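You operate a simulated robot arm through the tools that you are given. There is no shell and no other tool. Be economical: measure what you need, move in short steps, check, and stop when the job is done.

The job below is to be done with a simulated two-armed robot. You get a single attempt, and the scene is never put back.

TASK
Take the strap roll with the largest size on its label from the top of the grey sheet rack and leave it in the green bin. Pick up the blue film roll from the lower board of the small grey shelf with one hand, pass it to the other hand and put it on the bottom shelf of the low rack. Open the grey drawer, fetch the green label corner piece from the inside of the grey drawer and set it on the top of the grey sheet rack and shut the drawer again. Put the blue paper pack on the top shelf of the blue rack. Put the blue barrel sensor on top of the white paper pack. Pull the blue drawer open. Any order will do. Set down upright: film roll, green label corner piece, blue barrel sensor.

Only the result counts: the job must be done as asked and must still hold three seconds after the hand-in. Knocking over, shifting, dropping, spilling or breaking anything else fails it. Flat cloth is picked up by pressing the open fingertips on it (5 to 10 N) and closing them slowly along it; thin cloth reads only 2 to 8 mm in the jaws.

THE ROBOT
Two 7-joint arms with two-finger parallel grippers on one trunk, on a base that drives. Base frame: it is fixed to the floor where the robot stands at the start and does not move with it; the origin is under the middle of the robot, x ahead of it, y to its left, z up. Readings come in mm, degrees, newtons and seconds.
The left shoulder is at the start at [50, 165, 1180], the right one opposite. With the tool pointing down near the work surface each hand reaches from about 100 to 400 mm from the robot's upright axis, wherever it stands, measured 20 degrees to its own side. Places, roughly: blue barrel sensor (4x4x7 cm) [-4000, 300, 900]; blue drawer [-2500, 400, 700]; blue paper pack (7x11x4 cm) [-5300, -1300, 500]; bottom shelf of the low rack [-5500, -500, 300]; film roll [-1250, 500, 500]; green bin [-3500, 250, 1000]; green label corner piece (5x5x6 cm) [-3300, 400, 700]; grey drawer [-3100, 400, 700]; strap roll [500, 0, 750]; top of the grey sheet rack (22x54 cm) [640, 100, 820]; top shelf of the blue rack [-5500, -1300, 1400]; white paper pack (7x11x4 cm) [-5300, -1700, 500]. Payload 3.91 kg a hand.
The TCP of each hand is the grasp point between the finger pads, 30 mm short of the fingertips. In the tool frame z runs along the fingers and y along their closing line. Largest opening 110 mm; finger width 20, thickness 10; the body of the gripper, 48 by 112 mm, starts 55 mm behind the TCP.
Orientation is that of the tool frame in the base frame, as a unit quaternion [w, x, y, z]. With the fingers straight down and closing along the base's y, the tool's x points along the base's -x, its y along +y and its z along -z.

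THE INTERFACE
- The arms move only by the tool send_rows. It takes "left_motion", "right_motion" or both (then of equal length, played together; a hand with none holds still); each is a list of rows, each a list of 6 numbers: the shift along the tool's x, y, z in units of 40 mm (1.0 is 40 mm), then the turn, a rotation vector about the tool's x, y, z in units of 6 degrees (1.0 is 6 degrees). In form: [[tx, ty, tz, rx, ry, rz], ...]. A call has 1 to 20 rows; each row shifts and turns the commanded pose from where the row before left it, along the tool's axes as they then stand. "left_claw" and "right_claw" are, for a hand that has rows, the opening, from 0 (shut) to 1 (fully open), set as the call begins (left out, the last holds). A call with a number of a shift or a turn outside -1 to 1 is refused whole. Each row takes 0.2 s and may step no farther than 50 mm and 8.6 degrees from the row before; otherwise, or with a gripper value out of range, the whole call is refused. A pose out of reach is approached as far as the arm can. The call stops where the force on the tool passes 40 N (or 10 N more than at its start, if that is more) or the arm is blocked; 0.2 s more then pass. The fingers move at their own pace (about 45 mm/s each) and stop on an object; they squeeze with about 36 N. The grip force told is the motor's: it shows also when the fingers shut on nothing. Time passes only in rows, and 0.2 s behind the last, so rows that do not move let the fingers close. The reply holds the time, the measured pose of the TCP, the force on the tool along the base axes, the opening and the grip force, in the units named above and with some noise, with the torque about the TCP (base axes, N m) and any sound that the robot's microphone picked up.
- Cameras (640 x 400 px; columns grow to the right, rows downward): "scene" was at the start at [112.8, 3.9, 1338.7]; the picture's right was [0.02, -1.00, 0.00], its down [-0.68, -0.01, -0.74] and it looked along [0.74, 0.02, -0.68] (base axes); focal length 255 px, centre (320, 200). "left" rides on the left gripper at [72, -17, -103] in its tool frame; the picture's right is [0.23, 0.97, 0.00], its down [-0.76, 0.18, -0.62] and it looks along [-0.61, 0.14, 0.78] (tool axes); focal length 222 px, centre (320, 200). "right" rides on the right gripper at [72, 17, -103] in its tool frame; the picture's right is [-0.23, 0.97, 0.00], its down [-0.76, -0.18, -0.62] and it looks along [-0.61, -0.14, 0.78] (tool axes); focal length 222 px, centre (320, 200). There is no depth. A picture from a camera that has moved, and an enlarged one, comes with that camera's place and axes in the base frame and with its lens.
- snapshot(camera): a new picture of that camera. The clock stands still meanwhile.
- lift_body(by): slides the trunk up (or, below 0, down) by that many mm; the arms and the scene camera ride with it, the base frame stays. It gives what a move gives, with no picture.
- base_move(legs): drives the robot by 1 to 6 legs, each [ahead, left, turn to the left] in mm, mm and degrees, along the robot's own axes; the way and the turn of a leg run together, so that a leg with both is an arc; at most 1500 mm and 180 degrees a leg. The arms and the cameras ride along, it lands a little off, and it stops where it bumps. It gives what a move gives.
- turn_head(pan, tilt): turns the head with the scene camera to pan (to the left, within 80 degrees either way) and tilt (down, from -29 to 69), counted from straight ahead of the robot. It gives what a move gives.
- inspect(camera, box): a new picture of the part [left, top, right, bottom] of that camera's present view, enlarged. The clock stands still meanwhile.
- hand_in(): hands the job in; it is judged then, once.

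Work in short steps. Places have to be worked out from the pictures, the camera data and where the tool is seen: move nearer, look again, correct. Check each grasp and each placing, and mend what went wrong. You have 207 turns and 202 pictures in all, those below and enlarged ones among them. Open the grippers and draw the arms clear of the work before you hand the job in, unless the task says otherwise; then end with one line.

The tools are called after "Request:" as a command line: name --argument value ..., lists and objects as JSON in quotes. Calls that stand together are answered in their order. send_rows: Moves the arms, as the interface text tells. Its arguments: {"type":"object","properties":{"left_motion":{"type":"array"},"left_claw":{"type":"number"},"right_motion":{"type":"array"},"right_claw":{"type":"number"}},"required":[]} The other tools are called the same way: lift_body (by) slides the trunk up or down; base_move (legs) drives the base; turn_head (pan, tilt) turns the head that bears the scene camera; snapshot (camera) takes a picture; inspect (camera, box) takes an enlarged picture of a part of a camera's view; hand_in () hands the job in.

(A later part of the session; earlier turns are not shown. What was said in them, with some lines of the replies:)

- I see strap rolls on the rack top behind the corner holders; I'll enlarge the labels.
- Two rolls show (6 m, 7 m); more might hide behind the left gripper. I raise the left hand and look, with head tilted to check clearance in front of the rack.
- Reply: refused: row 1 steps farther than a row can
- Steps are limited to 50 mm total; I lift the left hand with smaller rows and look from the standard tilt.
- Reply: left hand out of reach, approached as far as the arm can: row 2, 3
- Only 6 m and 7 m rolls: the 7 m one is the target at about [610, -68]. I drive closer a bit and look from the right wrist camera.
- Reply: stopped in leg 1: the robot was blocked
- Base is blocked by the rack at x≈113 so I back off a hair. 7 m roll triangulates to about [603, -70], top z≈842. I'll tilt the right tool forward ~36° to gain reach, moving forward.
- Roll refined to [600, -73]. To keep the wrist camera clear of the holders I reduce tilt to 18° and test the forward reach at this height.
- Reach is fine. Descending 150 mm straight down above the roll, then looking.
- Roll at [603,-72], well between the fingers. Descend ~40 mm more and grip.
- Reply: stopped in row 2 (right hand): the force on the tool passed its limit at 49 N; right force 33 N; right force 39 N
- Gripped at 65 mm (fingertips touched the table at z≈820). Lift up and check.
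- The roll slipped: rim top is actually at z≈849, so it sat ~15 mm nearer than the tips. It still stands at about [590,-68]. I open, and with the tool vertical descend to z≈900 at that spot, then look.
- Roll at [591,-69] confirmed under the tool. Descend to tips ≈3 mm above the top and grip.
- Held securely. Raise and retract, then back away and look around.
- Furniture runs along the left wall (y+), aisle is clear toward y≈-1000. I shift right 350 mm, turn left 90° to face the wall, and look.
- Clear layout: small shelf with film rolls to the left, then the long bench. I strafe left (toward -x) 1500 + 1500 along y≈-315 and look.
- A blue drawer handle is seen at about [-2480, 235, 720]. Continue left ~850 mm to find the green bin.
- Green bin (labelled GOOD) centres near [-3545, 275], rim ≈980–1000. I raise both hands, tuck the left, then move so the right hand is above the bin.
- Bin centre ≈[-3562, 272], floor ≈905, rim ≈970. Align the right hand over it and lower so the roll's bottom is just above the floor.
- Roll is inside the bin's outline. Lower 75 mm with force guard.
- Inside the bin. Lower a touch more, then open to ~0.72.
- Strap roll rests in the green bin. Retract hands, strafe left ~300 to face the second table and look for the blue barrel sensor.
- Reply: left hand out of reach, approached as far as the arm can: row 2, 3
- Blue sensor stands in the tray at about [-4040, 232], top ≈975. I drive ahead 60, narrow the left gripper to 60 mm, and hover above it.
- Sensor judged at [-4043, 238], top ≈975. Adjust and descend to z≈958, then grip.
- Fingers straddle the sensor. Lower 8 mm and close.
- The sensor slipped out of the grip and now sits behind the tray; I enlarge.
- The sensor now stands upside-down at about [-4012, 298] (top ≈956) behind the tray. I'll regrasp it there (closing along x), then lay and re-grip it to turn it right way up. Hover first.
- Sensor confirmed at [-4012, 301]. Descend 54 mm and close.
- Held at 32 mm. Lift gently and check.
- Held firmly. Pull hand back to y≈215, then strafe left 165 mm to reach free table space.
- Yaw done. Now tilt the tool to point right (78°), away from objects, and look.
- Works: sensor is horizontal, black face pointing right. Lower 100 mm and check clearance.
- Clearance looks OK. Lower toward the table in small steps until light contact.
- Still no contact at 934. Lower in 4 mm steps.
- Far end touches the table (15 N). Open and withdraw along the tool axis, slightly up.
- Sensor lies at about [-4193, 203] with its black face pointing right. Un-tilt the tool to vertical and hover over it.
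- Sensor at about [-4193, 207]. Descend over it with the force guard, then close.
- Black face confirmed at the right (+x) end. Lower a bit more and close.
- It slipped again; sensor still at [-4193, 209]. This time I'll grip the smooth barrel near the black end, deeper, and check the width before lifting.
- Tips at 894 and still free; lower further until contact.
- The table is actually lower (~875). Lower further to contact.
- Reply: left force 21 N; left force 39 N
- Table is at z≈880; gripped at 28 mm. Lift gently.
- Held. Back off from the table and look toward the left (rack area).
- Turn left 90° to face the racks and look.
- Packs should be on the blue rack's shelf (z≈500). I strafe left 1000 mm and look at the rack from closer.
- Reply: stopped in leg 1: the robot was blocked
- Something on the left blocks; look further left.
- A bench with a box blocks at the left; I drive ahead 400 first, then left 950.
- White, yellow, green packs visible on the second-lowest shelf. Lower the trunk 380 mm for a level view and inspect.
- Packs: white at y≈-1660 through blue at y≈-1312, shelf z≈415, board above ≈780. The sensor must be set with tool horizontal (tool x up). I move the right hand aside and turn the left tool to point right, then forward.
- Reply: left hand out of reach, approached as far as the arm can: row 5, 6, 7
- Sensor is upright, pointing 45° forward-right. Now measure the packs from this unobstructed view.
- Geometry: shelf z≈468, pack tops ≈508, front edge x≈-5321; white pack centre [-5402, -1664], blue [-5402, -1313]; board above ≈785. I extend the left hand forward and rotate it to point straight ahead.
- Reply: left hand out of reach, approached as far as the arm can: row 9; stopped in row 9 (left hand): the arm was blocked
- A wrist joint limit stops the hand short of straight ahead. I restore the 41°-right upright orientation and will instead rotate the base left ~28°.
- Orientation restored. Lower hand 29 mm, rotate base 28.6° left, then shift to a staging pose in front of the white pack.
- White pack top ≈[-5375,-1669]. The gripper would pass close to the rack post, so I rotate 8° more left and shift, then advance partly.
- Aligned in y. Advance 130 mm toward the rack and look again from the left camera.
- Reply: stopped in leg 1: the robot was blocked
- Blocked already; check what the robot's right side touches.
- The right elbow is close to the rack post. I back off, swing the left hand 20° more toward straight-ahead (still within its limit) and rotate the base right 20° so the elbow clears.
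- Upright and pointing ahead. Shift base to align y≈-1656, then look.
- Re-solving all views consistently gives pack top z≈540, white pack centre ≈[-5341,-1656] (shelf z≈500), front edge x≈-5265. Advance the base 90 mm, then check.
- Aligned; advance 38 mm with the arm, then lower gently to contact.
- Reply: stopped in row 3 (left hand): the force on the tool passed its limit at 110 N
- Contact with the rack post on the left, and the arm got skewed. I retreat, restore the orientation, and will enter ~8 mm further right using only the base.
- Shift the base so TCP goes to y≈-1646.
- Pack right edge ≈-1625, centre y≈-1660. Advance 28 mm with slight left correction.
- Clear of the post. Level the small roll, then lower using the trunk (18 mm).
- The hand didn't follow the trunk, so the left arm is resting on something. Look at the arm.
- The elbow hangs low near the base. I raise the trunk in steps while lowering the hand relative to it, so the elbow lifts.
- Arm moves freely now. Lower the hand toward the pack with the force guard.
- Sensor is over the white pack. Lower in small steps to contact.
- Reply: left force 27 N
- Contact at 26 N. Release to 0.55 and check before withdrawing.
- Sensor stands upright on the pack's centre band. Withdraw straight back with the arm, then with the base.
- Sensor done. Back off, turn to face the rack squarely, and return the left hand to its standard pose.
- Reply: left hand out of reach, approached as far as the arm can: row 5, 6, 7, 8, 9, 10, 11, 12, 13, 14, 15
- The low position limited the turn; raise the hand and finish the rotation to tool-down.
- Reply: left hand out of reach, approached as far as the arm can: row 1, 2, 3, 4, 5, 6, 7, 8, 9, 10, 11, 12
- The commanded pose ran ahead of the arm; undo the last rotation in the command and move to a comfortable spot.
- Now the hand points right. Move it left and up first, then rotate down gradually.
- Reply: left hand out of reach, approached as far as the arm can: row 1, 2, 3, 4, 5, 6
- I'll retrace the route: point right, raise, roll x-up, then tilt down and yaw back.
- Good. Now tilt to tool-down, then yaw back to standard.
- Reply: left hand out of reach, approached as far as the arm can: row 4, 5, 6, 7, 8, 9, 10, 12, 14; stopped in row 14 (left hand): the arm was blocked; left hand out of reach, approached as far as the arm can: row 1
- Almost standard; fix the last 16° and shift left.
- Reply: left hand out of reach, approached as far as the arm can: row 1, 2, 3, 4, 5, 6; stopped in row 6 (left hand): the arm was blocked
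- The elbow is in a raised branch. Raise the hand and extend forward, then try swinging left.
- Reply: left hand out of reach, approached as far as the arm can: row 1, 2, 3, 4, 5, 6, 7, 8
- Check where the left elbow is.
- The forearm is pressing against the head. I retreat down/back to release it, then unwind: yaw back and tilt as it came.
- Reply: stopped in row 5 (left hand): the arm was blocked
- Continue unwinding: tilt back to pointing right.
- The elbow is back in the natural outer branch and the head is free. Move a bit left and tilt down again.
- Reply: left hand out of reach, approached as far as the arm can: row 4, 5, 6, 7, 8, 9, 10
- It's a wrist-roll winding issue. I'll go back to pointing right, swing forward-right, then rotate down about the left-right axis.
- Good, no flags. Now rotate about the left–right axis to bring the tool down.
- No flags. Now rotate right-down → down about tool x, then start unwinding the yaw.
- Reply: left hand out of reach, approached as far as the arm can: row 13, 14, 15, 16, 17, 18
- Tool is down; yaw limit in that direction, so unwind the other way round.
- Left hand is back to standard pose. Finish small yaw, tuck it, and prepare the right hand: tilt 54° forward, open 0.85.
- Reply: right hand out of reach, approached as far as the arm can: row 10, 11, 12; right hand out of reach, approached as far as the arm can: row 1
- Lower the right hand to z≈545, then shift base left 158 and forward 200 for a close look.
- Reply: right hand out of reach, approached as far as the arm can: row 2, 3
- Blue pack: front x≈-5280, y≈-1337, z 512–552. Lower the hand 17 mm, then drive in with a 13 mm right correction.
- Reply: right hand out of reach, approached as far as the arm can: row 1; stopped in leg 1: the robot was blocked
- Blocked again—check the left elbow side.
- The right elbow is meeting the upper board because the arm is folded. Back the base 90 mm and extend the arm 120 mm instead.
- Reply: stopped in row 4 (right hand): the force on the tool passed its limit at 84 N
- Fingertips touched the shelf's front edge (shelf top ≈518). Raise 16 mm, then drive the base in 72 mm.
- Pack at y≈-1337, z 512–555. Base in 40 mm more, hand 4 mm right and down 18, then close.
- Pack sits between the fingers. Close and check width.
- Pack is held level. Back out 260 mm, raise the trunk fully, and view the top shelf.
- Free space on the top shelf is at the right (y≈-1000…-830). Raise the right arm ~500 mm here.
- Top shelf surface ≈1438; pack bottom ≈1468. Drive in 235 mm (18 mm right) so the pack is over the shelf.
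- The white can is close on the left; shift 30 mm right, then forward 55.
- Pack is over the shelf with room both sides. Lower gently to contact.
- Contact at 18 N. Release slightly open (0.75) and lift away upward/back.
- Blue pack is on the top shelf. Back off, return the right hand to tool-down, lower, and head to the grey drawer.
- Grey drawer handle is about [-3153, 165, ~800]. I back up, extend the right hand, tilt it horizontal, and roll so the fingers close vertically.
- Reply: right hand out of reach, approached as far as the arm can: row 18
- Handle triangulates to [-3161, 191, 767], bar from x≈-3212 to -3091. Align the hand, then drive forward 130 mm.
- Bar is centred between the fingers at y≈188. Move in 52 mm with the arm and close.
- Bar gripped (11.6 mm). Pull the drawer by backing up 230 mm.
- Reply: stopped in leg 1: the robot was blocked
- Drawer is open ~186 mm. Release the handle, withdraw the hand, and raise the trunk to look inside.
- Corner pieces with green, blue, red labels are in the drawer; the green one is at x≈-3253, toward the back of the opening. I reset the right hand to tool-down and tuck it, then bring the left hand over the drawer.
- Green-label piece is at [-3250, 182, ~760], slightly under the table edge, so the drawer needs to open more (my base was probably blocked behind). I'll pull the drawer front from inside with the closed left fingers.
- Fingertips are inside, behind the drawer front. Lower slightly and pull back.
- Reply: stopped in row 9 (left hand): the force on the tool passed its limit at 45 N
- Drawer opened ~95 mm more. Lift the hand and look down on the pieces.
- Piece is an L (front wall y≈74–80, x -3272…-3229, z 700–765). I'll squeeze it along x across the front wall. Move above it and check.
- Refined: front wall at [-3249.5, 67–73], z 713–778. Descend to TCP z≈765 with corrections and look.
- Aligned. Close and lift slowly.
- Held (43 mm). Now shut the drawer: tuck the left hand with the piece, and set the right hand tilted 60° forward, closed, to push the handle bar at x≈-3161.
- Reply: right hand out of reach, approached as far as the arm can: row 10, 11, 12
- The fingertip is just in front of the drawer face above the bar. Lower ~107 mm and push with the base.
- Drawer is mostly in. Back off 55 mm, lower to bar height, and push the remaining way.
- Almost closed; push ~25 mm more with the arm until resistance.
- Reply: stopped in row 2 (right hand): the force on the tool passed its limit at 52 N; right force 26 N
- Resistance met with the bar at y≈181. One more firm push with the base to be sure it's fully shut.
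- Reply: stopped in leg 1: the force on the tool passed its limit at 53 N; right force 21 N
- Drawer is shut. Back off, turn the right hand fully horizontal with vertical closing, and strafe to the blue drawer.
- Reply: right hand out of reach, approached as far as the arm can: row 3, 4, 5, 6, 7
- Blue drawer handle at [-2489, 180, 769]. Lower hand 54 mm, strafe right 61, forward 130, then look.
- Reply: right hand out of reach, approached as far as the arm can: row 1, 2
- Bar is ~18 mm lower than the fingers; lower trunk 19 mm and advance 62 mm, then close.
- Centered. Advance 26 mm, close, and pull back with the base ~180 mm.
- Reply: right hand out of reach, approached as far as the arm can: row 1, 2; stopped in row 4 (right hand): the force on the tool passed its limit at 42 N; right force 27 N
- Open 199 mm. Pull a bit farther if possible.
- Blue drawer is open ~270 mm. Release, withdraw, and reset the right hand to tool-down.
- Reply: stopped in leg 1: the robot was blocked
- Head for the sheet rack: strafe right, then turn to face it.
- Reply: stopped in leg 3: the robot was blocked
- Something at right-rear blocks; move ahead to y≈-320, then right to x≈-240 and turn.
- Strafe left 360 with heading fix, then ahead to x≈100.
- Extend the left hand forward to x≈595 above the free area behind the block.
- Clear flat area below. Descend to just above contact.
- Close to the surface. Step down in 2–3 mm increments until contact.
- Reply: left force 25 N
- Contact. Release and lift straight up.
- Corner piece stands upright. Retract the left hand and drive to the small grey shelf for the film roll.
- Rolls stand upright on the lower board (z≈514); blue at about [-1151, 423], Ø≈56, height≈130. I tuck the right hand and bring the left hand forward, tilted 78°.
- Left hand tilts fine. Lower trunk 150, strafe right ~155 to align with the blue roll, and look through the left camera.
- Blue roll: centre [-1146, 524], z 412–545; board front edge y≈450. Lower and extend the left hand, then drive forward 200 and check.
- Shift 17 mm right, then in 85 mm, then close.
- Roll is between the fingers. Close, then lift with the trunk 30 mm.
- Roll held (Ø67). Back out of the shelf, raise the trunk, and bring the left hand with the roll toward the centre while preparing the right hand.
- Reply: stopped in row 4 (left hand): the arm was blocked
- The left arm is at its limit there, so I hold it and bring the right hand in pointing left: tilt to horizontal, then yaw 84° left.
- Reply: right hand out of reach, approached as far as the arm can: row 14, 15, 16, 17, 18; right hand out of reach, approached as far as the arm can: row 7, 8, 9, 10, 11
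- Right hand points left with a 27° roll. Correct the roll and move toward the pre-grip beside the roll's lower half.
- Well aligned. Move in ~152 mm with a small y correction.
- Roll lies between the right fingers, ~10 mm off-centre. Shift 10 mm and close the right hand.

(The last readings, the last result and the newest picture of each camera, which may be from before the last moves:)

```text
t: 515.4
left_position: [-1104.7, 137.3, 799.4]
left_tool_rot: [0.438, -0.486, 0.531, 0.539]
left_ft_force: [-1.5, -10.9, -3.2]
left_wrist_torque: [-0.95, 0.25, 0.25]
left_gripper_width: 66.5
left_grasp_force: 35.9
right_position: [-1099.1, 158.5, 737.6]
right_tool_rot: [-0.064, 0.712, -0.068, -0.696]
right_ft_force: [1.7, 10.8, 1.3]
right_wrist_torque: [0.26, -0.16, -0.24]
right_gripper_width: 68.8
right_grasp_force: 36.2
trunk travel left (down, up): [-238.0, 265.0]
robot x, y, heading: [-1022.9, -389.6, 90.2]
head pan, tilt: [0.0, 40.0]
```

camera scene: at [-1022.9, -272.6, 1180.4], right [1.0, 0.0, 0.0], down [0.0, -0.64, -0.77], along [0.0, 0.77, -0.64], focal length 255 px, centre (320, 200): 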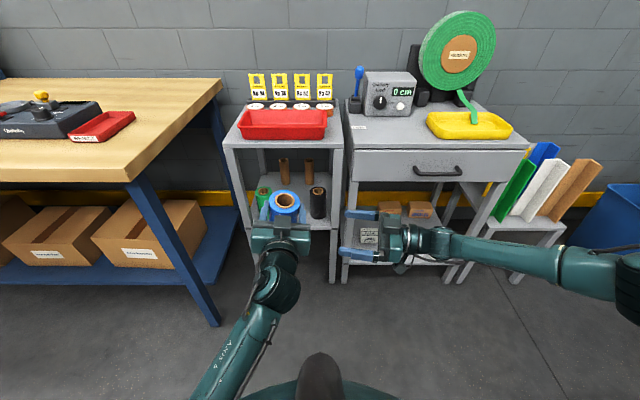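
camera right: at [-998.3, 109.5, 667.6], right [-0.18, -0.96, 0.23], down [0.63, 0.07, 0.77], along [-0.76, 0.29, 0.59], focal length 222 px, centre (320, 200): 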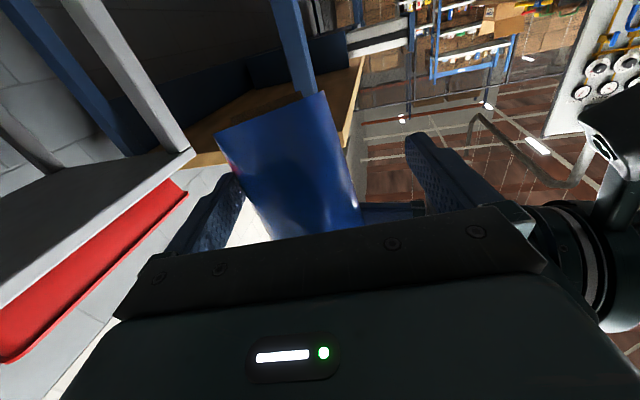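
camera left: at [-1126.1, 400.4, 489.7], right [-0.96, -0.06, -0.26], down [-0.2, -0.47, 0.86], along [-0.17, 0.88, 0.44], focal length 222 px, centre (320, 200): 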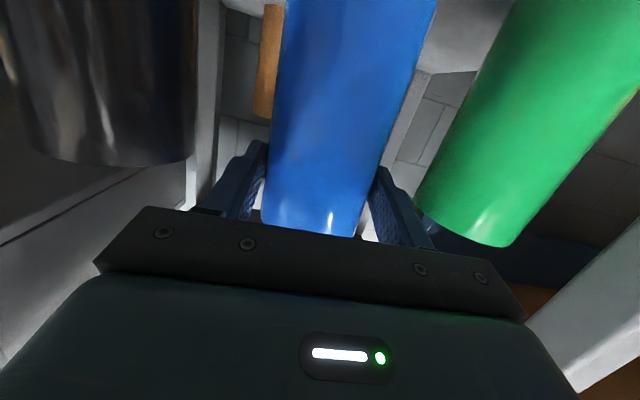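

Both hold it (68.8 mm). Open the left hand and withdraw it straight back.

Request:
send_rows --left_motion '[[0, 0, 0, 0, 0, 0], [0, 0, 0, 0, 0, 0], [0, 0, 0, 0, 0, 0], [0, 0.15, -0.6, 0, 0, 0], [0, 0.15, -0.8, 0, 0, 0], [0, 0.3, -0.8, 0, 0, 0], [0, 0.5, -0.6, 0, 0, 0]]' --left_claw 0.9

Request:
snapshot --camera "scene"

```text
t: 516.8
left_position: [-1139.3, 97.7, 876.1]
left_tool_rot: [0.456, -0.42, 0.493, 0.61]
left_ft_force: [0.4, -0.2, -0.4]
left_wrist_torque: [-0.02, 0.0, 0.03]
left_gripper_width: 99.1
left_grasp_force: 0.1
right_position: [-1098.8, 155.9, 736.8]
right_tool_rot: [-0.061, 0.713, -0.067, -0.696]
right_ft_force: [-1.3, 0.1, -0.4]
right_wrist_torque: [-0.01, -0.07, -0.01]
right_gripper_width: 66.8
right_grasp_force: 36.2
trunk travel left (down, up): [-238.0, 265.0]
robot x, y, heading: [-1020.8, -388.6, 90.6]
head pan, tilt: [0.0, 40.0]
stopped in row 6 (left hand): the arm was blocked; the commanded pose is now the measured one
```

```text
22 pictures are left
camera scene: at [-1022.9, -272.5, 1180.4], right [1.0, 0.0, 0.0], down [0.0, -0.64, -0.77], along [0.0, 0.77, -0.64], focal length 255 px, centre (320, 200)
```

scene: 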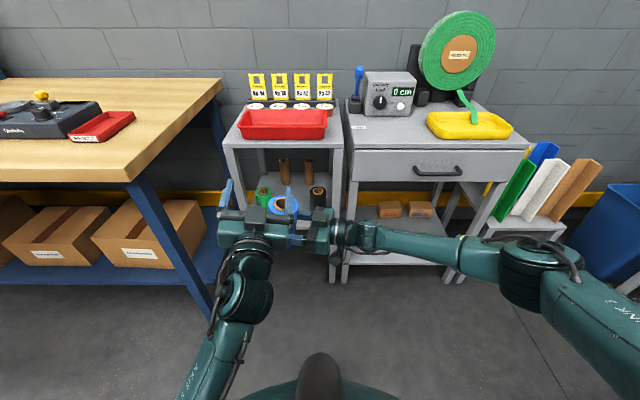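

Right hand alone holds the roll. Lift the left hand up and away to the left.

Request:
send_rows --left_motion '[[-0.7, 0, 0, 0, 0, 0], [-0.7, 0, 0, 0, 0, 0], [0, 0.9, 0, 0, 0, 0], [0, 0.9, 0, 0, 0, 0], [0, 0.9, 0, 0, 0, 0], [0, 0.9, 0, 0, 0, 0]]'

Request:
inspect --camera "scene" --box '[180, 140, 400, 280]'

```text
t: 518.2
left_position: [-1264.5, 76.2, 963.9]
left_tool_rot: [0.457, -0.419, 0.493, 0.611]
left_ft_force: [0.4, -0.7, -0.3]
left_wrist_torque: [-0.01, 0.0, -0.01]
left_gripper_width: 99.0
left_grasp_force: 0.1
right_position: [-1099.0, 155.6, 737.5]
right_tool_rot: [-0.062, 0.712, -0.066, -0.697]
right_ft_force: [-0.2, -0.2, 0.1]
right_wrist_torque: [-0.01, -0.07, 0.05]
right_gripper_width: 66.7
right_grasp_force: 36.2
trunk travel left (down, up): [-238.0, 265.0]
robot x, y, heading: [-1024.2, -391.6, 90.4]
head pan, tilt: [0.0, 40.0]
```

```text
2.86 times, centred on (290, 210) of scene
camera zoom: at [-1022.9, -272.7, 1180.5], right [1.0, 0.0, 0.0], down [0.0, -0.64, -0.77], along [0.0, 0.77, -0.64], focal length 729 px, centre (406, 171)
```

zoom: 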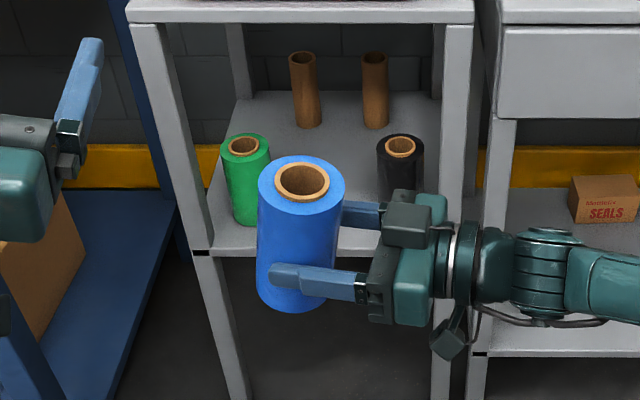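

Roll is in the right hand. Raise the trunk fully so everything clears the benches and open drawer, back off to y≈-500 and travel toward the low rack.

Request:
lift_body --by 262

Request:
base_move --legs '[[-115, 0, 0], [0, 1450, 0], [0, 1450, 0], [0, 500, 0]]'

Request:
base_move --legs '[[0, 0, 90]]'

Request:
turn_head --pan 0 --tilt 35

Request:
snapshot --camera "scene"

```text
t: 520.9
left_position: [-1264.9, 76.4, 1223.6]
left_tool_rot: [0.456, -0.42, 0.493, 0.61]
left_ft_force: [-0.6, -0.8, 0.2]
left_wrist_torque: [0.0, 0.02, 0.04]
left_gripper_width: 98.8
left_grasp_force: 0.0
right_position: [-1098.3, 156.9, 999.9]
right_tool_rot: [-0.062, 0.712, -0.067, -0.696]
right_ft_force: [-0.2, 1.1, -4.4]
right_wrist_torque: [0.0, -0.04, 0.02]
right_gripper_width: 66.5
right_grasp_force: 35.5
trunk travel left (down, up): [-500.0, 3.0]
robot x, y, heading: [-1023.3, -393.5, 90.4]
head pan, tilt: [0.0, 40.0]
```

```text
t: 551.4
left_position: [-4639.1, -50.3, 1223.4]
left_tool_rot: [0.46, -0.416, 0.496, 0.607]
left_ft_force: [0.6, 0.3, 0.4]
left_wrist_torque: [-0.01, 0.0, 0.0]
left_gripper_width: 99.0
left_grasp_force: 0.0
right_position: [-4472.9, 27.2, 999.7]
right_tool_rot: [-0.069, 0.712, -0.074, -0.695]
right_ft_force: [0.1, -0.4, -4.1]
right_wrist_torque: [0.01, -0.09, -0.01]
right_gripper_width: 66.3
right_grasp_force: 35.8
trunk travel left (down, up): [-500.0, 3.0]
robot x, y, heading: [-4402.9, -524.3, 89.2]
head pan, tilt: [0.0, 40.0]
```

```text
t: 555.6
left_position: [-4875.9, -755.5, 1223.8]
left_tool_rot: [-0.103, -0.646, 0.057, 0.755]
left_ft_force: [-0.1, -0.2, 0.0]
left_wrist_torque: [0.02, 0.0, 0.02]
left_gripper_width: 98.9
left_grasp_force: 0.1
right_position: [-4953.4, -589.3, 1000.5]
right_tool_rot: [0.444, 0.554, 0.452, -0.539]
right_ft_force: [0.2, -0.1, -3.2]
right_wrist_torque: [0.07, -0.01, 0.0]
right_gripper_width: 65.9
right_grasp_force: 36.0
trunk travel left (down, up): [-500.0, 3.0]
robot x, y, heading: [-4405.2, -519.7, 179.4]
head pan, tilt: [0.0, 40.0]
```

```text
t: 556.3
left_position: [-4875.5, -756.3, 1223.7]
left_tool_rot: [-0.103, -0.645, 0.057, 0.755]
left_ft_force: [0.5, -0.7, 0.4]
left_wrist_torque: [-0.03, -0.02, 0.01]
left_gripper_width: 99.0
left_grasp_force: 0.1
right_position: [-4951.7, -588.5, 999.4]
right_tool_rot: [0.444, 0.555, 0.452, -0.539]
right_ft_force: [0.7, -0.8, -2.6]
right_wrist_torque: [0.04, 0.01, -0.01]
right_gripper_width: 66.3
right_grasp_force: 35.7
trunk travel left (down, up): [-500.0, 3.0]
robot x, y, heading: [-4402.4, -521.1, 179.5]
head pan, tilt: [0.0, 35.0]
```

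```text
20 pictures are left
camera scene: at [-4522.6, -517.6, 1450.0], right [0.01, 1.0, 0.0], down [0.57, -0.01, -0.82], along [-0.82, 0.01, -0.57], focal length 255 px, centre (320, 200)
```

scene: 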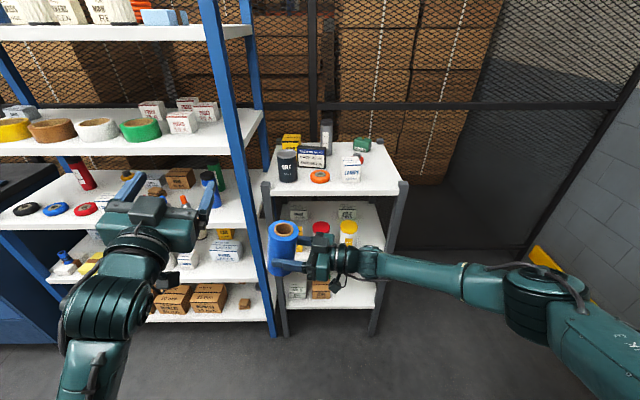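

Low rack ahead with three shelves. Lower the trunk fully, yaw the right hand 42° toward forward, and view the bottom shelf.

Request:
lift_body --by -495

Request:
send_rows --right_motion '[[0, 0, 0, 1, 0, 0], [0, 0, 0, 1, 0, 0], [0, 0, 0, 1, 0, 0], [0, 0, 0, 1, 0, 0], [0, 0, 0, 1, 0, 0], [0, 0, 0, 1, 0, 0], [0, 0, 0, 1, 0, 0], [0, 0, 0, 0, 0, 0]]'

Request:
turn_head --pan 0 --tilt 30

Request:
snapshot --camera "scene"

```text
refused: -495 is not a number from -400 to 400
```

```text
t: 558.1
left_position: [-4874.8, -755.6, 1224.7]
left_tool_rot: [-0.103, -0.645, 0.057, 0.755]
left_ft_force: [0.7, -0.4, 0.5]
left_wrist_torque: [0.0, 0.02, -0.01]
left_gripper_width: 98.9
left_grasp_force: 0.1
right_position: [-4955.9, -585.4, 1000.3]
right_tool_rot: [0.254, 0.665, 0.264, -0.651]
right_ft_force: [-0.1, -0.1, -3.6]
right_wrist_torque: [0.04, -0.04, -0.02]
right_gripper_width: 66.2
right_grasp_force: 35.8
right hand out of reach, approached as far as the arm can: row 6, 7
trunk travel left (down, up): [-500.0, 3.0]
robot x, y, heading: [-4407.8, -526.6, 179.6]
head pan, tilt: [0.0, 35.0]
```

```text
t: 558.7
left_position: [-4875.1, -755.3, 1222.5]
left_tool_rot: [-0.103, -0.645, 0.057, 0.755]
left_ft_force: [0.2, 0.3, 0.7]
left_wrist_torque: [0.01, -0.01, -0.01]
left_gripper_width: 98.8
left_grasp_force: 0.1
right_position: [-4955.2, -586.2, 1001.5]
right_tool_rot: [0.254, 0.665, 0.264, -0.651]
right_ft_force: [-0.6, -0.2, -4.1]
right_wrist_torque: [0.06, -0.04, -0.02]
right_gripper_width: 66.4
right_grasp_force: 36.2
trunk travel left (down, up): [-500.0, 3.0]
robot x, y, heading: [-4405.0, -521.4, 179.1]
head pan, tilt: [0.0, 30.0]
```

```text
19 pictures are left
camera scene: at [-4525.0, -517.6, 1457.8], right [0.01, 1.0, 0.0], down [0.5, -0.01, -0.87], along [-0.87, 0.01, -0.5], focal length 255 px, centre (320, 200)
```

scene: 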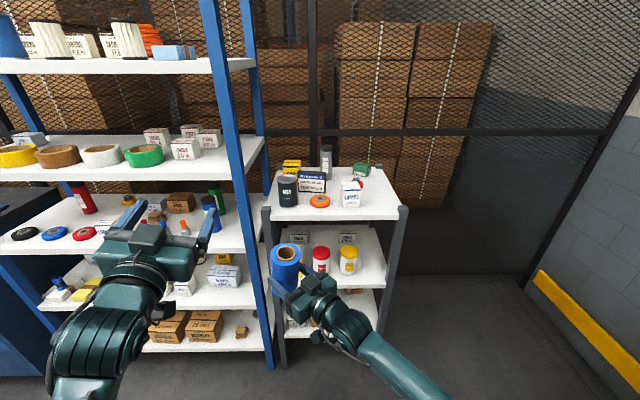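

Now lower the trunk in two moves and look at the bottom shelf.

Request:
lift_body --by -400

Request:
lift_body --by -97

Request:
turn_head --pan 0 --tilt 25

Request:
snapshot --camera "scene"

```text
t: 562.5
left_position: [-4876.1, -755.0, 823.5]
left_tool_rot: [-0.104, -0.645, 0.057, 0.755]
left_ft_force: [-0.7, 0.0, 0.3]
left_wrist_torque: [0.0, -0.01, 0.0]
left_gripper_width: 98.9
left_grasp_force: 0.1
right_position: [-4956.0, -585.1, 600.3]
right_tool_rot: [0.254, 0.665, 0.264, -0.651]
right_ft_force: [0.5, -0.3, -4.4]
right_wrist_torque: [0.07, -0.07, 0.02]
right_gripper_width: 66.3
right_grasp_force: 35.9
trunk travel left (down, up): [-100.0, 403.0]
robot x, y, heading: [-4402.3, -523.2, 179.3]
head pan, tilt: [0.0, 30.0]
```

```text
t: 563.9
left_position: [-4872.8, -748.2, 746.3]
left_tool_rot: [-0.113, -0.64, 0.066, 0.757]
left_ft_force: [-0.5, -0.3, 0.6]
left_wrist_torque: [0.01, 0.01, -0.03]
left_gripper_width: 98.9
left_grasp_force: 0.2
right_position: [-4953.0, -580.8, 517.6]
right_tool_rot: [0.261, 0.66, 0.259, -0.655]
right_ft_force: [0.4, 0.2, -3.4]
right_wrist_torque: [0.05, -0.05, -0.05]
right_gripper_width: 66.5
right_grasp_force: 36.1
trunk travel left (down, up): [-3.0, 500.0]
robot x, y, heading: [-4402.6, -523.2, 179.3]
head pan, tilt: [0.0, 30.0]
```

```text
t: 564.5
left_position: [-4873.2, -747.6, 745.0]
left_tool_rot: [-0.114, -0.64, 0.066, 0.757]
left_ft_force: [0.2, -0.4, 0.3]
left_wrist_torque: [-0.03, 0.0, 0.03]
left_gripper_width: 99.2
left_grasp_force: 0.1
right_position: [-4953.9, -581.2, 517.8]
right_tool_rot: [0.261, 0.659, 0.26, -0.655]
right_ft_force: [0.6, -0.1, -3.9]
right_wrist_torque: [0.06, -0.05, 0.03]
right_gripper_width: 66.3
right_grasp_force: 36.0
trunk travel left (down, up): [-3.0, 500.0]
robot x, y, heading: [-4402.8, -519.5, 179.2]
head pan, tilt: [0.0, 25.0]
```

```text
18 pictures are left
camera scene: at [-4522.0, -503.8, 979.2], right [0.01, 1.0, -0.02], down [0.42, -0.02, -0.91], along [-0.91, 0.0, -0.42], focal length 255 px, centre (320, 200)
```

scene: 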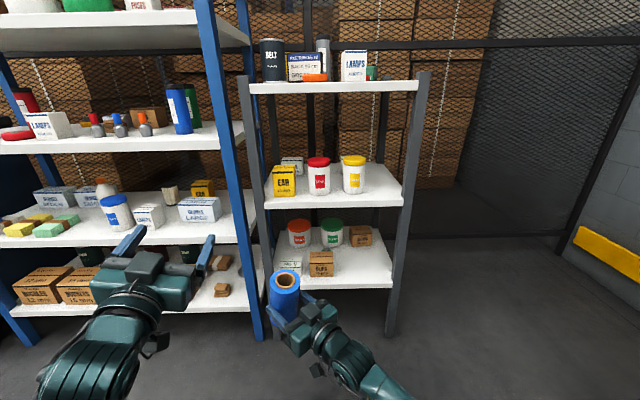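

Free spot on the bottom shelf: right-front, around [-5300, -385] (shelf z≈300). I raise the trunk 20, return the left hand to tool-down and pull it back, and test lowering the right hand.

Request:
lift_body --by 22

Request:
send_rows --left_motion '[[0, 0, 0, 0, 1, 0], [0, 0, 0, 0, 1, 0], [0, 0, 0, 0, 1, 0], [0, 0, 0, 0, 1, 0], [0, 0, 0, 0, 1, 0], [0, 0, 0, 0, 1, 0], [0, 0, 0, 0, 1, 0], [0, 0, 0, 0, 1, 0], [0, 0, 0, 0, 1, 0], [0, 0, 0, 0, 1, 0], [0, 0, 0, 0, 1, 0], [0, 0, 0, 0, 1, 0], [0, 0, 0, 0, 1, 0], [1, 0, -0.4, 0, 0, 0], [1, 0, -0.4, 0, 0, 0], [1, 0, -0.4, 0, 0, 0], [1, 0, -0.4, 0, 0, 0], [0.8, 0, -0.4, 0, 0, 0]]' --right_motion '[[0.6, 0, 0, 0, 0, 0], [0.6, 0, 0, 0, 0, 0], [0.6, 0, 0, 0, 0, 0], [0.6, 0, 0, 0, 0, 0], [0.6, 0, 0, 0, 0, 0], [0, 0, 0, 0, 0, 0], [0, 0, 0, 0, 0, 0], [0, 0, 0, 0, 0, 0], [0, 0, 0, 0, 0, 0], [0, 0, 0, 0, 0, 0], [0, 0, 0, 0, 0, 0], [0, 0, 0, 0, 0, 0], [0, 0, 0, 0, 0, 0], [0, 0, 0, 0, 0, 0], [0, 0, 0, 0, 0, 0], [0, 0, 0, 0, 0, 0], [0, 0, 0, 0, 0, 0], [0, 0, 0, 0, 0, 0]]'

```text
t: 565.2
left_position: [-4874.4, -753.2, 744.0]
left_tool_rot: [-0.103, -0.646, 0.056, 0.754]
left_ft_force: [0.5, 0.3, 0.5]
left_wrist_torque: [-0.04, -0.02, 0.0]
left_gripper_width: 99.0
left_grasp_force: 0.2
right_position: [-4956.6, -584.1, 523.0]
right_tool_rot: [0.253, 0.665, 0.264, -0.651]
right_ft_force: [0.1, 0.2, -3.8]
right_wrist_torque: [0.06, -0.09, -0.01]
right_gripper_width: 66.1
right_grasp_force: 36.0
trunk travel left (down, up): [-25.0, 478.0]
robot x, y, heading: [-4404.9, -518.4, 179.1]
head pan, tilt: [0.0, 25.0]
```

```text
t: 567.1
left_position: [-4864.7, -842.4, 751.3]
left_tool_rot: [0.259, 0.88, 0.021, -0.397]
left_ft_force: [-0.3, -0.6, -0.8]
left_wrist_torque: [0.0, -0.01, 0.01]
left_gripper_width: 99.0
left_grasp_force: 0.0
right_position: [-4959.7, -538.9, 380.2]
right_tool_rot: [0.22, 0.679, 0.277, -0.643]
right_ft_force: [-0.8, -0.5, -4.0]
right_wrist_torque: [0.09, -0.04, 0.0]
right_gripper_width: 66.3
right_grasp_force: 35.7
trunk travel left (down, up): [-25.0, 478.0]
robot x, y, heading: [-4403.7, -519.6, 179.6]
head pan, tilt: [0.0, 25.0]
stopped in row 9 (left hand): the arm was blocked; the commanded pose is now the measured one
```

Right hand lowers fine (z 380). Pull the left hand back and up out of the way.

Request:
send_rows --left_motion '[[0.25, 0.35, -0.72, 0, 0, 0], [0.25, 0.35, -0.72, 0, 0, 0], [0.25, 0.35, -0.72, 0, 0, 0], [0.25, 0.35, -0.72, 0, 0, 0], [0, 0, 0, 0, 0, 0]]' --right_motion '[[0.3, 0, 0, 0, 0, 0], [0, 0, 0, 0, 0, 0], [0, 0, 0, 0, 0, 0], [0, 0, 0, 0, 0, 0], [0, 0, 0, 0, 0, 0]]'

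Request:
turn_head --pan 5 --tilt 32

Request:
snapshot --camera "scene"

```text
t: 568.3
left_position: [-4782.8, -849.3, 822.1]
left_tool_rot: [0.258, 0.88, 0.017, -0.398]
left_ft_force: [0.1, 0.3, 0.7]
left_wrist_torque: [0.01, 0.04, 0.02]
left_gripper_width: 99.1
left_grasp_force: 0.1
left hand out of reach, approached as far as the arm can: row 3, 4
right_position: [-4960.6, -531.6, 369.3]
right_tool_rot: [0.218, 0.679, 0.276, -0.644]
right_ft_force: [0.6, -0.5, -3.3]
right_wrist_torque: [0.07, -0.03, 0.03]
right_gripper_width: 66.3
right_grasp_force: 35.9
trunk travel left (down, up): [-25.0, 478.0]
robot x, y, heading: [-4404.6, -524.0, 179.4]
head pan, tilt: [0.0, 25.0]
```

```text
t: 569.0
left_position: [-4784.5, -848.7, 822.1]
left_tool_rot: [0.259, 0.88, 0.019, -0.398]
left_ft_force: [-0.5, 0.5, -0.3]
left_wrist_torque: [0.02, 0.0, 0.0]
left_gripper_width: 99.1
left_grasp_force: 0.0
right_position: [-4960.4, -531.4, 369.3]
right_tool_rot: [0.218, 0.679, 0.276, -0.644]
right_ft_force: [0.3, -0.1, -3.5]
right_wrist_torque: [0.02, -0.02, 0.0]
right_gripper_width: 66.1
right_grasp_force: 35.8
trunk travel left (down, up): [-25.0, 478.0]
robot x, y, heading: [-4405.9, -521.8, 179.3]
head pan, tilt: [5.0, 32.0]
```

```text
17 pictures are left
camera scene: at [-4523.6, -523.1, 979.6], right [-0.08, 1.0, 0.0], down [0.53, 0.04, -0.85], along [-0.85, -0.07, -0.53], focal length 255 px, centre (320, 200)
```

scene: 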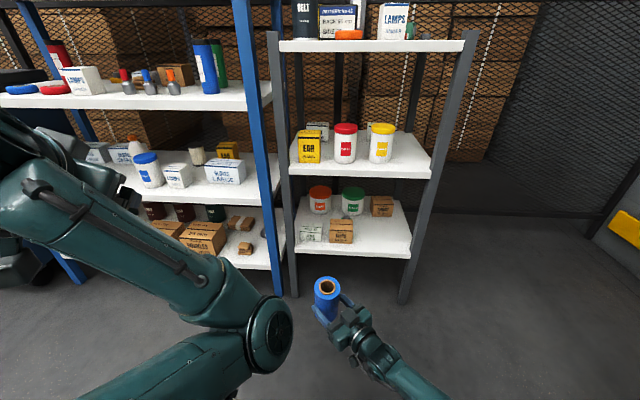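

Correct the roll's ~8° lean, shift right 158 mm, and drive forward 230 mm.

Request:
send_rows --right_motion '[[0, 0, 0, -0.05, 0.48, 0.41], [0, 0, 0, -0.05, 0.48, 0.41], [0, 0, 0, 0, 0, 0]]'

Request:
base_move --legs '[[0, -158, 0.5], [230, 0, 0]]'

Request:
snapshot --camera "scene"

Request:
snapshot --camera "right"

```text
t: 569.8
left_position: [-4784.1, -850.9, 821.4]
left_tool_rot: [0.258, 0.88, 0.02, -0.398]
left_ft_force: [-0.2, 0.3, -0.4]
left_wrist_torque: [0.0, 0.01, 0.02]
left_gripper_width: 99.0
left_grasp_force: 0.1
right_position: [-4959.7, -537.7, 373.4]
right_tool_rot: [0.239, 0.719, 0.26, -0.599]
right_ft_force: [0.0, -0.3, -4.2]
right_wrist_torque: [0.03, -0.04, -0.01]
right_gripper_width: 66.0
right_grasp_force: 36.5
trunk travel left (down, up): [-25.0, 478.0]
robot x, y, heading: [-4405.8, -523.0, 179.6]
head pan, tilt: [5.0, 32.0]
```

```text
t: 573.1
left_position: [-5009.8, -693.9, 822.0]
left_tool_rot: [0.26, 0.88, 0.023, -0.398]
left_ft_force: [0.2, 0.2, 0.4]
left_wrist_torque: [-0.01, -0.02, -0.02]
left_gripper_width: 98.9
left_grasp_force: 0.0
right_position: [-5188.7, -380.8, 373.1]
right_tool_rot: [0.24, 0.719, 0.263, -0.597]
right_ft_force: [0.2, 0.0, -4.6]
right_wrist_torque: [0.01, -0.05, -0.02]
right_gripper_width: 66.2
right_grasp_force: 36.2
trunk travel left (down, up): [-25.0, 478.0]
robot x, y, heading: [-4631.4, -361.0, 180.0]
head pan, tilt: [5.0, 32.0]
```

```text
16 pictures are left
camera scene: at [-4752.0, -365.5, 979.7], right [-0.08, 1.0, 0.0], down [0.53, 0.04, -0.85], along [-0.84, -0.07, -0.53], focal length 255 px, centre (320, 200)
```

scene: 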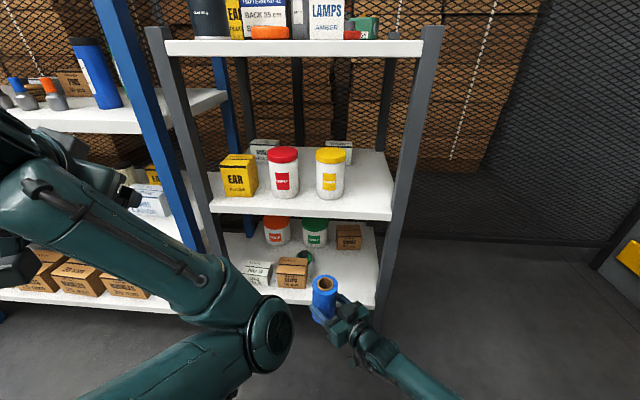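

```text
15 pictures are left
camera right: at [-5091.3, -319.4, 318.7], right [0.61, -0.75, 0.25], down [0.23, 0.47, 0.85], along [-0.76, -0.47, 0.46], focal length 222 px, centre (320, 200)
```

right: 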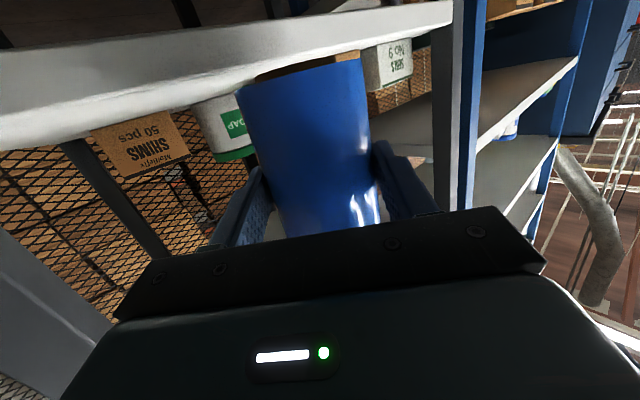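

Shelf top ≈310, roll bottom ≈315: raise 20 mm, then drive in 100 mm.

Request:
lift_body --by 22

Request:
base_move --legs '[[105, -4, 0]]'

Request:
snapshot --camera "right"

Request:
snapshot --camera "scene"

```text
t: 573.8
left_position: [-5009.3, -693.5, 843.1]
left_tool_rot: [0.258, 0.88, 0.022, -0.398]
left_ft_force: [0.1, -0.2, 0.0]
left_wrist_torque: [0.0, 0.03, -0.02]
left_gripper_width: 99.2
left_grasp_force: 0.0
right_position: [-5188.8, -381.3, 393.1]
right_tool_rot: [0.24, 0.719, 0.263, -0.597]
right_ft_force: [-1.0, -0.3, -3.5]
right_wrist_torque: [0.04, -0.03, -0.02]
right_gripper_width: 66.3
right_grasp_force: 36.2
trunk travel left (down, up): [-47.0, 456.0]
robot x, y, heading: [-4632.1, -358.7, 179.9]
head pan, tilt: [5.0, 32.0]
```

```text
t: 575.0
left_position: [-5116.2, -689.8, 843.7]
left_tool_rot: [0.259, 0.88, 0.023, -0.397]
left_ft_force: [0.6, 0.3, 0.3]
left_wrist_torque: [0.02, 0.0, 0.0]
left_gripper_width: 99.0
left_grasp_force: 0.1
right_position: [-5294.2, -378.3, 393.1]
right_tool_rot: [0.241, 0.718, 0.264, -0.597]
right_ft_force: [0.5, 0.1, -4.3]
right_wrist_torque: [0.07, -0.04, -0.03]
right_gripper_width: 66.5
right_grasp_force: 36.2
trunk travel left (down, up): [-47.0, 456.0]
robot x, y, heading: [-4740.7, -356.1, 179.8]
head pan, tilt: [5.0, 32.0]
```

```text
14 pictures are left
camera right: at [-5197.8, -315.6, 340.6], right [0.61, -0.75, 0.25], down [0.22, 0.47, 0.85], along [-0.76, -0.47, 0.46], focal length 222 px, centre (320, 200)
```

right: 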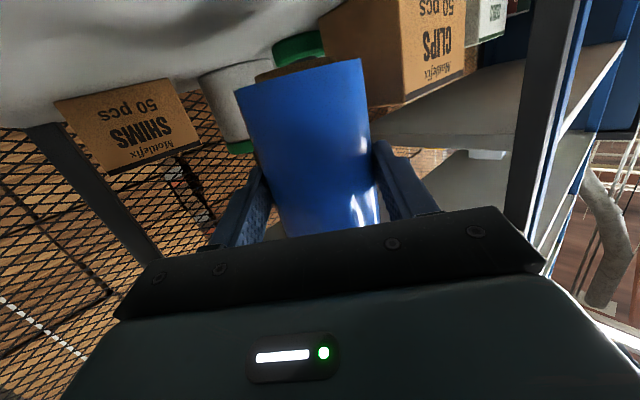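

```text
13 pictures are left
camera scene: at [-4858.7, -361.3, 1001.7], right [-0.08, 1.0, 0.0], down [0.53, 0.04, -0.85], along [-0.84, -0.07, -0.53], focal length 255 px, centre (320, 200)
```

scene: 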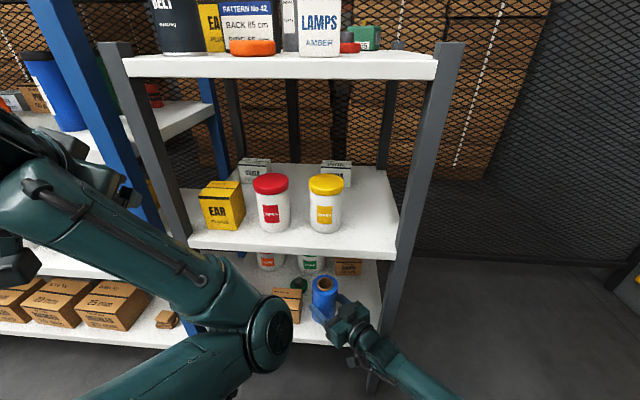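

Roll is over the shelf with gaps both sides. Lower gently to contact.

Request:
send_rows --right_motion '[[0.2, 0, 0, 0, 0, 0], [0.15, 0, 0, 0, 0, 0], [0.1, 0, 0, 0, 0, 0], [0.1, 0, 0, 0, 0, 0], [0.1, 0, 0, 0, 0, 0], [0.1, 0, 0, 0, 0, 0], [0.1, 0, 0, 0, 0, 0], [0, 0, 0, 0, 0, 0]]'

```text
t: 576.8
left_position: [-5114.8, -688.9, 845.8]
left_tool_rot: [0.261, 0.879, 0.024, -0.399]
left_ft_force: [-0.2, 0.1, 0.8]
left_wrist_torque: [-0.02, -0.02, 0.01]
left_gripper_width: 98.7
left_grasp_force: 0.1
right_position: [-5289.2, -371.1, 363.3]
right_tool_rot: [0.24, 0.715, 0.263, -0.601]
right_ft_force: [4.1, -3.9, 15.1]
right_wrist_torque: [0.17, 0.07, -0.02]
right_gripper_width: 66.5
right_grasp_force: 36.1
trunk travel left (down, up): [-47.0, 456.0]
robot x, y, heading: [-4742.5, -352.9, 179.7]
head pan, tilt: [5.0, 32.0]
```

Contact. Check uprightness before releasing.

Request:
inspect --camera "scene" --box '[250, 240, 410, 380]'

```text
2.86 times, centred on (330, 310) of scene
camera zoom: at [-4856.2, -359.1, 1002.4], right [-0.09, 1.0, 0.0], down [0.53, 0.04, -0.85], along [-0.85, -0.07, -0.53], focal length 729 px, centre (291, -114)
```

zoom: 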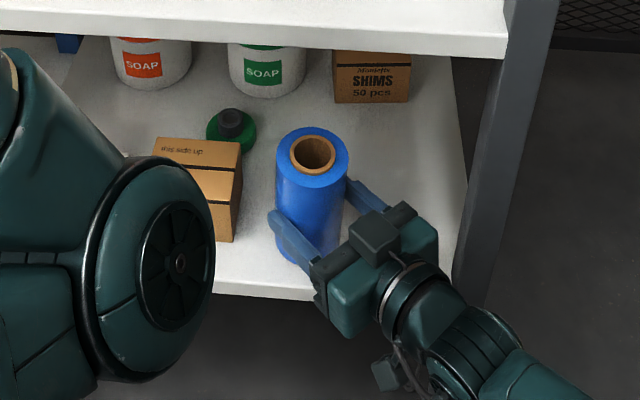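

Upright and clear. Open to 0.78 and withdraw straight back along the tool.

Request:
send_rows --right_motion '[[0, 0, 0, 0, 0, 0], [0, 0, 0, 0, 0, 0], [0, 0, 0, 0, 0, 0], [0, 0, 0, 0, 0, 0], [0, 0, -0.3, 0, 0, 0], [0, 0, -0.4, 0, 0, 0], [0, 0, -0.5, 0, 0, 0]]' --right_claw 0.8

Request:
inspect --camera "scene" --box '[250, 240, 410, 380]'

```text
t: 578.4
left_position: [-5115.4, -689.2, 843.2]
left_tool_rot: [0.26, 0.88, 0.023, -0.397]
left_ft_force: [-0.5, 0.4, -0.6]
left_wrist_torque: [0.01, 0.0, 0.0]
left_gripper_width: 99.2
left_grasp_force: 0.1
right_position: [-5255.4, -341.8, 368.8]
right_tool_rot: [0.24, 0.718, 0.262, -0.598]
right_ft_force: [0.3, 0.0, 0.4]
right_wrist_torque: [0.0, 0.0, 0.0]
right_gripper_width: 88.0
right_grasp_force: 0.1
trunk travel left (down, up): [-47.0, 456.0]
robot x, y, heading: [-4740.0, -354.5, 179.9]
head pan, tilt: [5.0, 32.0]
```

```text
2.86 times, centred on (330, 310) of scene
camera zoom: at [-4858.5, -361.3, 1001.7], right [-0.08, 1.0, 0.0], down [0.53, 0.04, -0.85], along [-0.84, -0.07, -0.53], focal length 729 px, centre (291, -114)
```

zoom: 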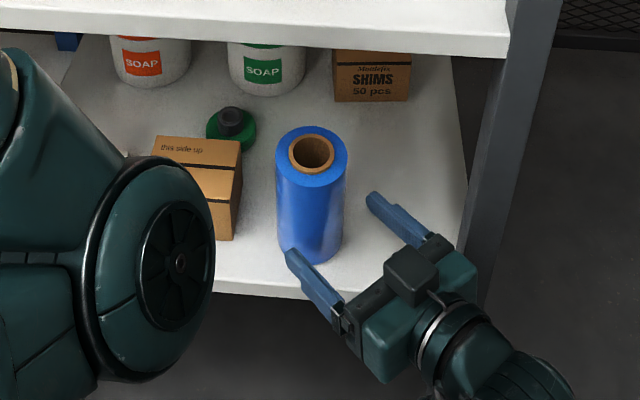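

Roll stands free. Back the base straight out.

Request:
base_move --legs '[[-320, 0, 0]]'

Request:
snapshot --camera "scene"

```text
t: 580.5
left_position: [-4804.3, -690.8, 842.6]
left_tool_rot: [0.26, 0.88, 0.025, -0.397]
left_ft_force: [0.4, 0.1, -0.7]
left_wrist_torque: [0.02, 0.0, -0.02]
left_gripper_width: 99.1
left_grasp_force: 0.2
right_position: [-4942.0, -341.9, 367.0]
right_tool_rot: [0.241, 0.718, 0.263, -0.598]
right_ft_force: [0.2, 0.0, -0.2]
right_wrist_torque: [0.01, -0.01, -0.01]
right_gripper_width: 88.1
right_grasp_force: 0.0
trunk travel left (down, up): [-47.0, 456.0]
robot x, y, heading: [-4427.1, -357.4, 179.9]
head pan, tilt: [5.0, 32.0]
```

```text
10 pictures are left
camera scene: at [-4546.7, -362.0, 1001.7], right [-0.09, 1.0, 0.0], down [0.53, 0.05, -0.85], along [-0.84, -0.07, -0.53], focal length 255 px, centre (320, 200)
```

scene: 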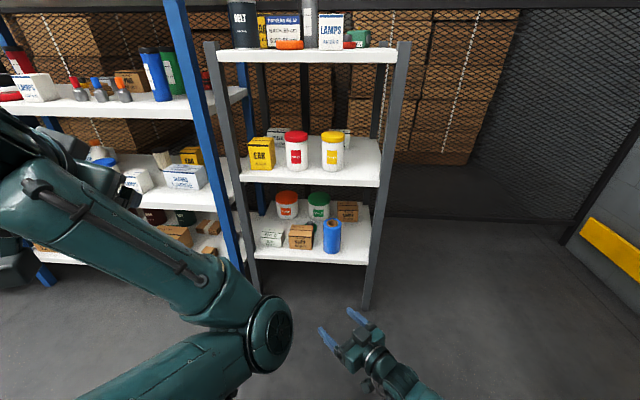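

The film roll stands upright on the low rack's bottom shelf. Both hands are empty and open, and the arms are clear of the work. All the other parts were checked as I went, so I hand in.

Request:
hand_in

```text
The job is handed in.
```

I did every part of the job and handed it in; the strap roll, blue barrel sensor and film roll each slipped or leaned along the way and were put right before their final placing.
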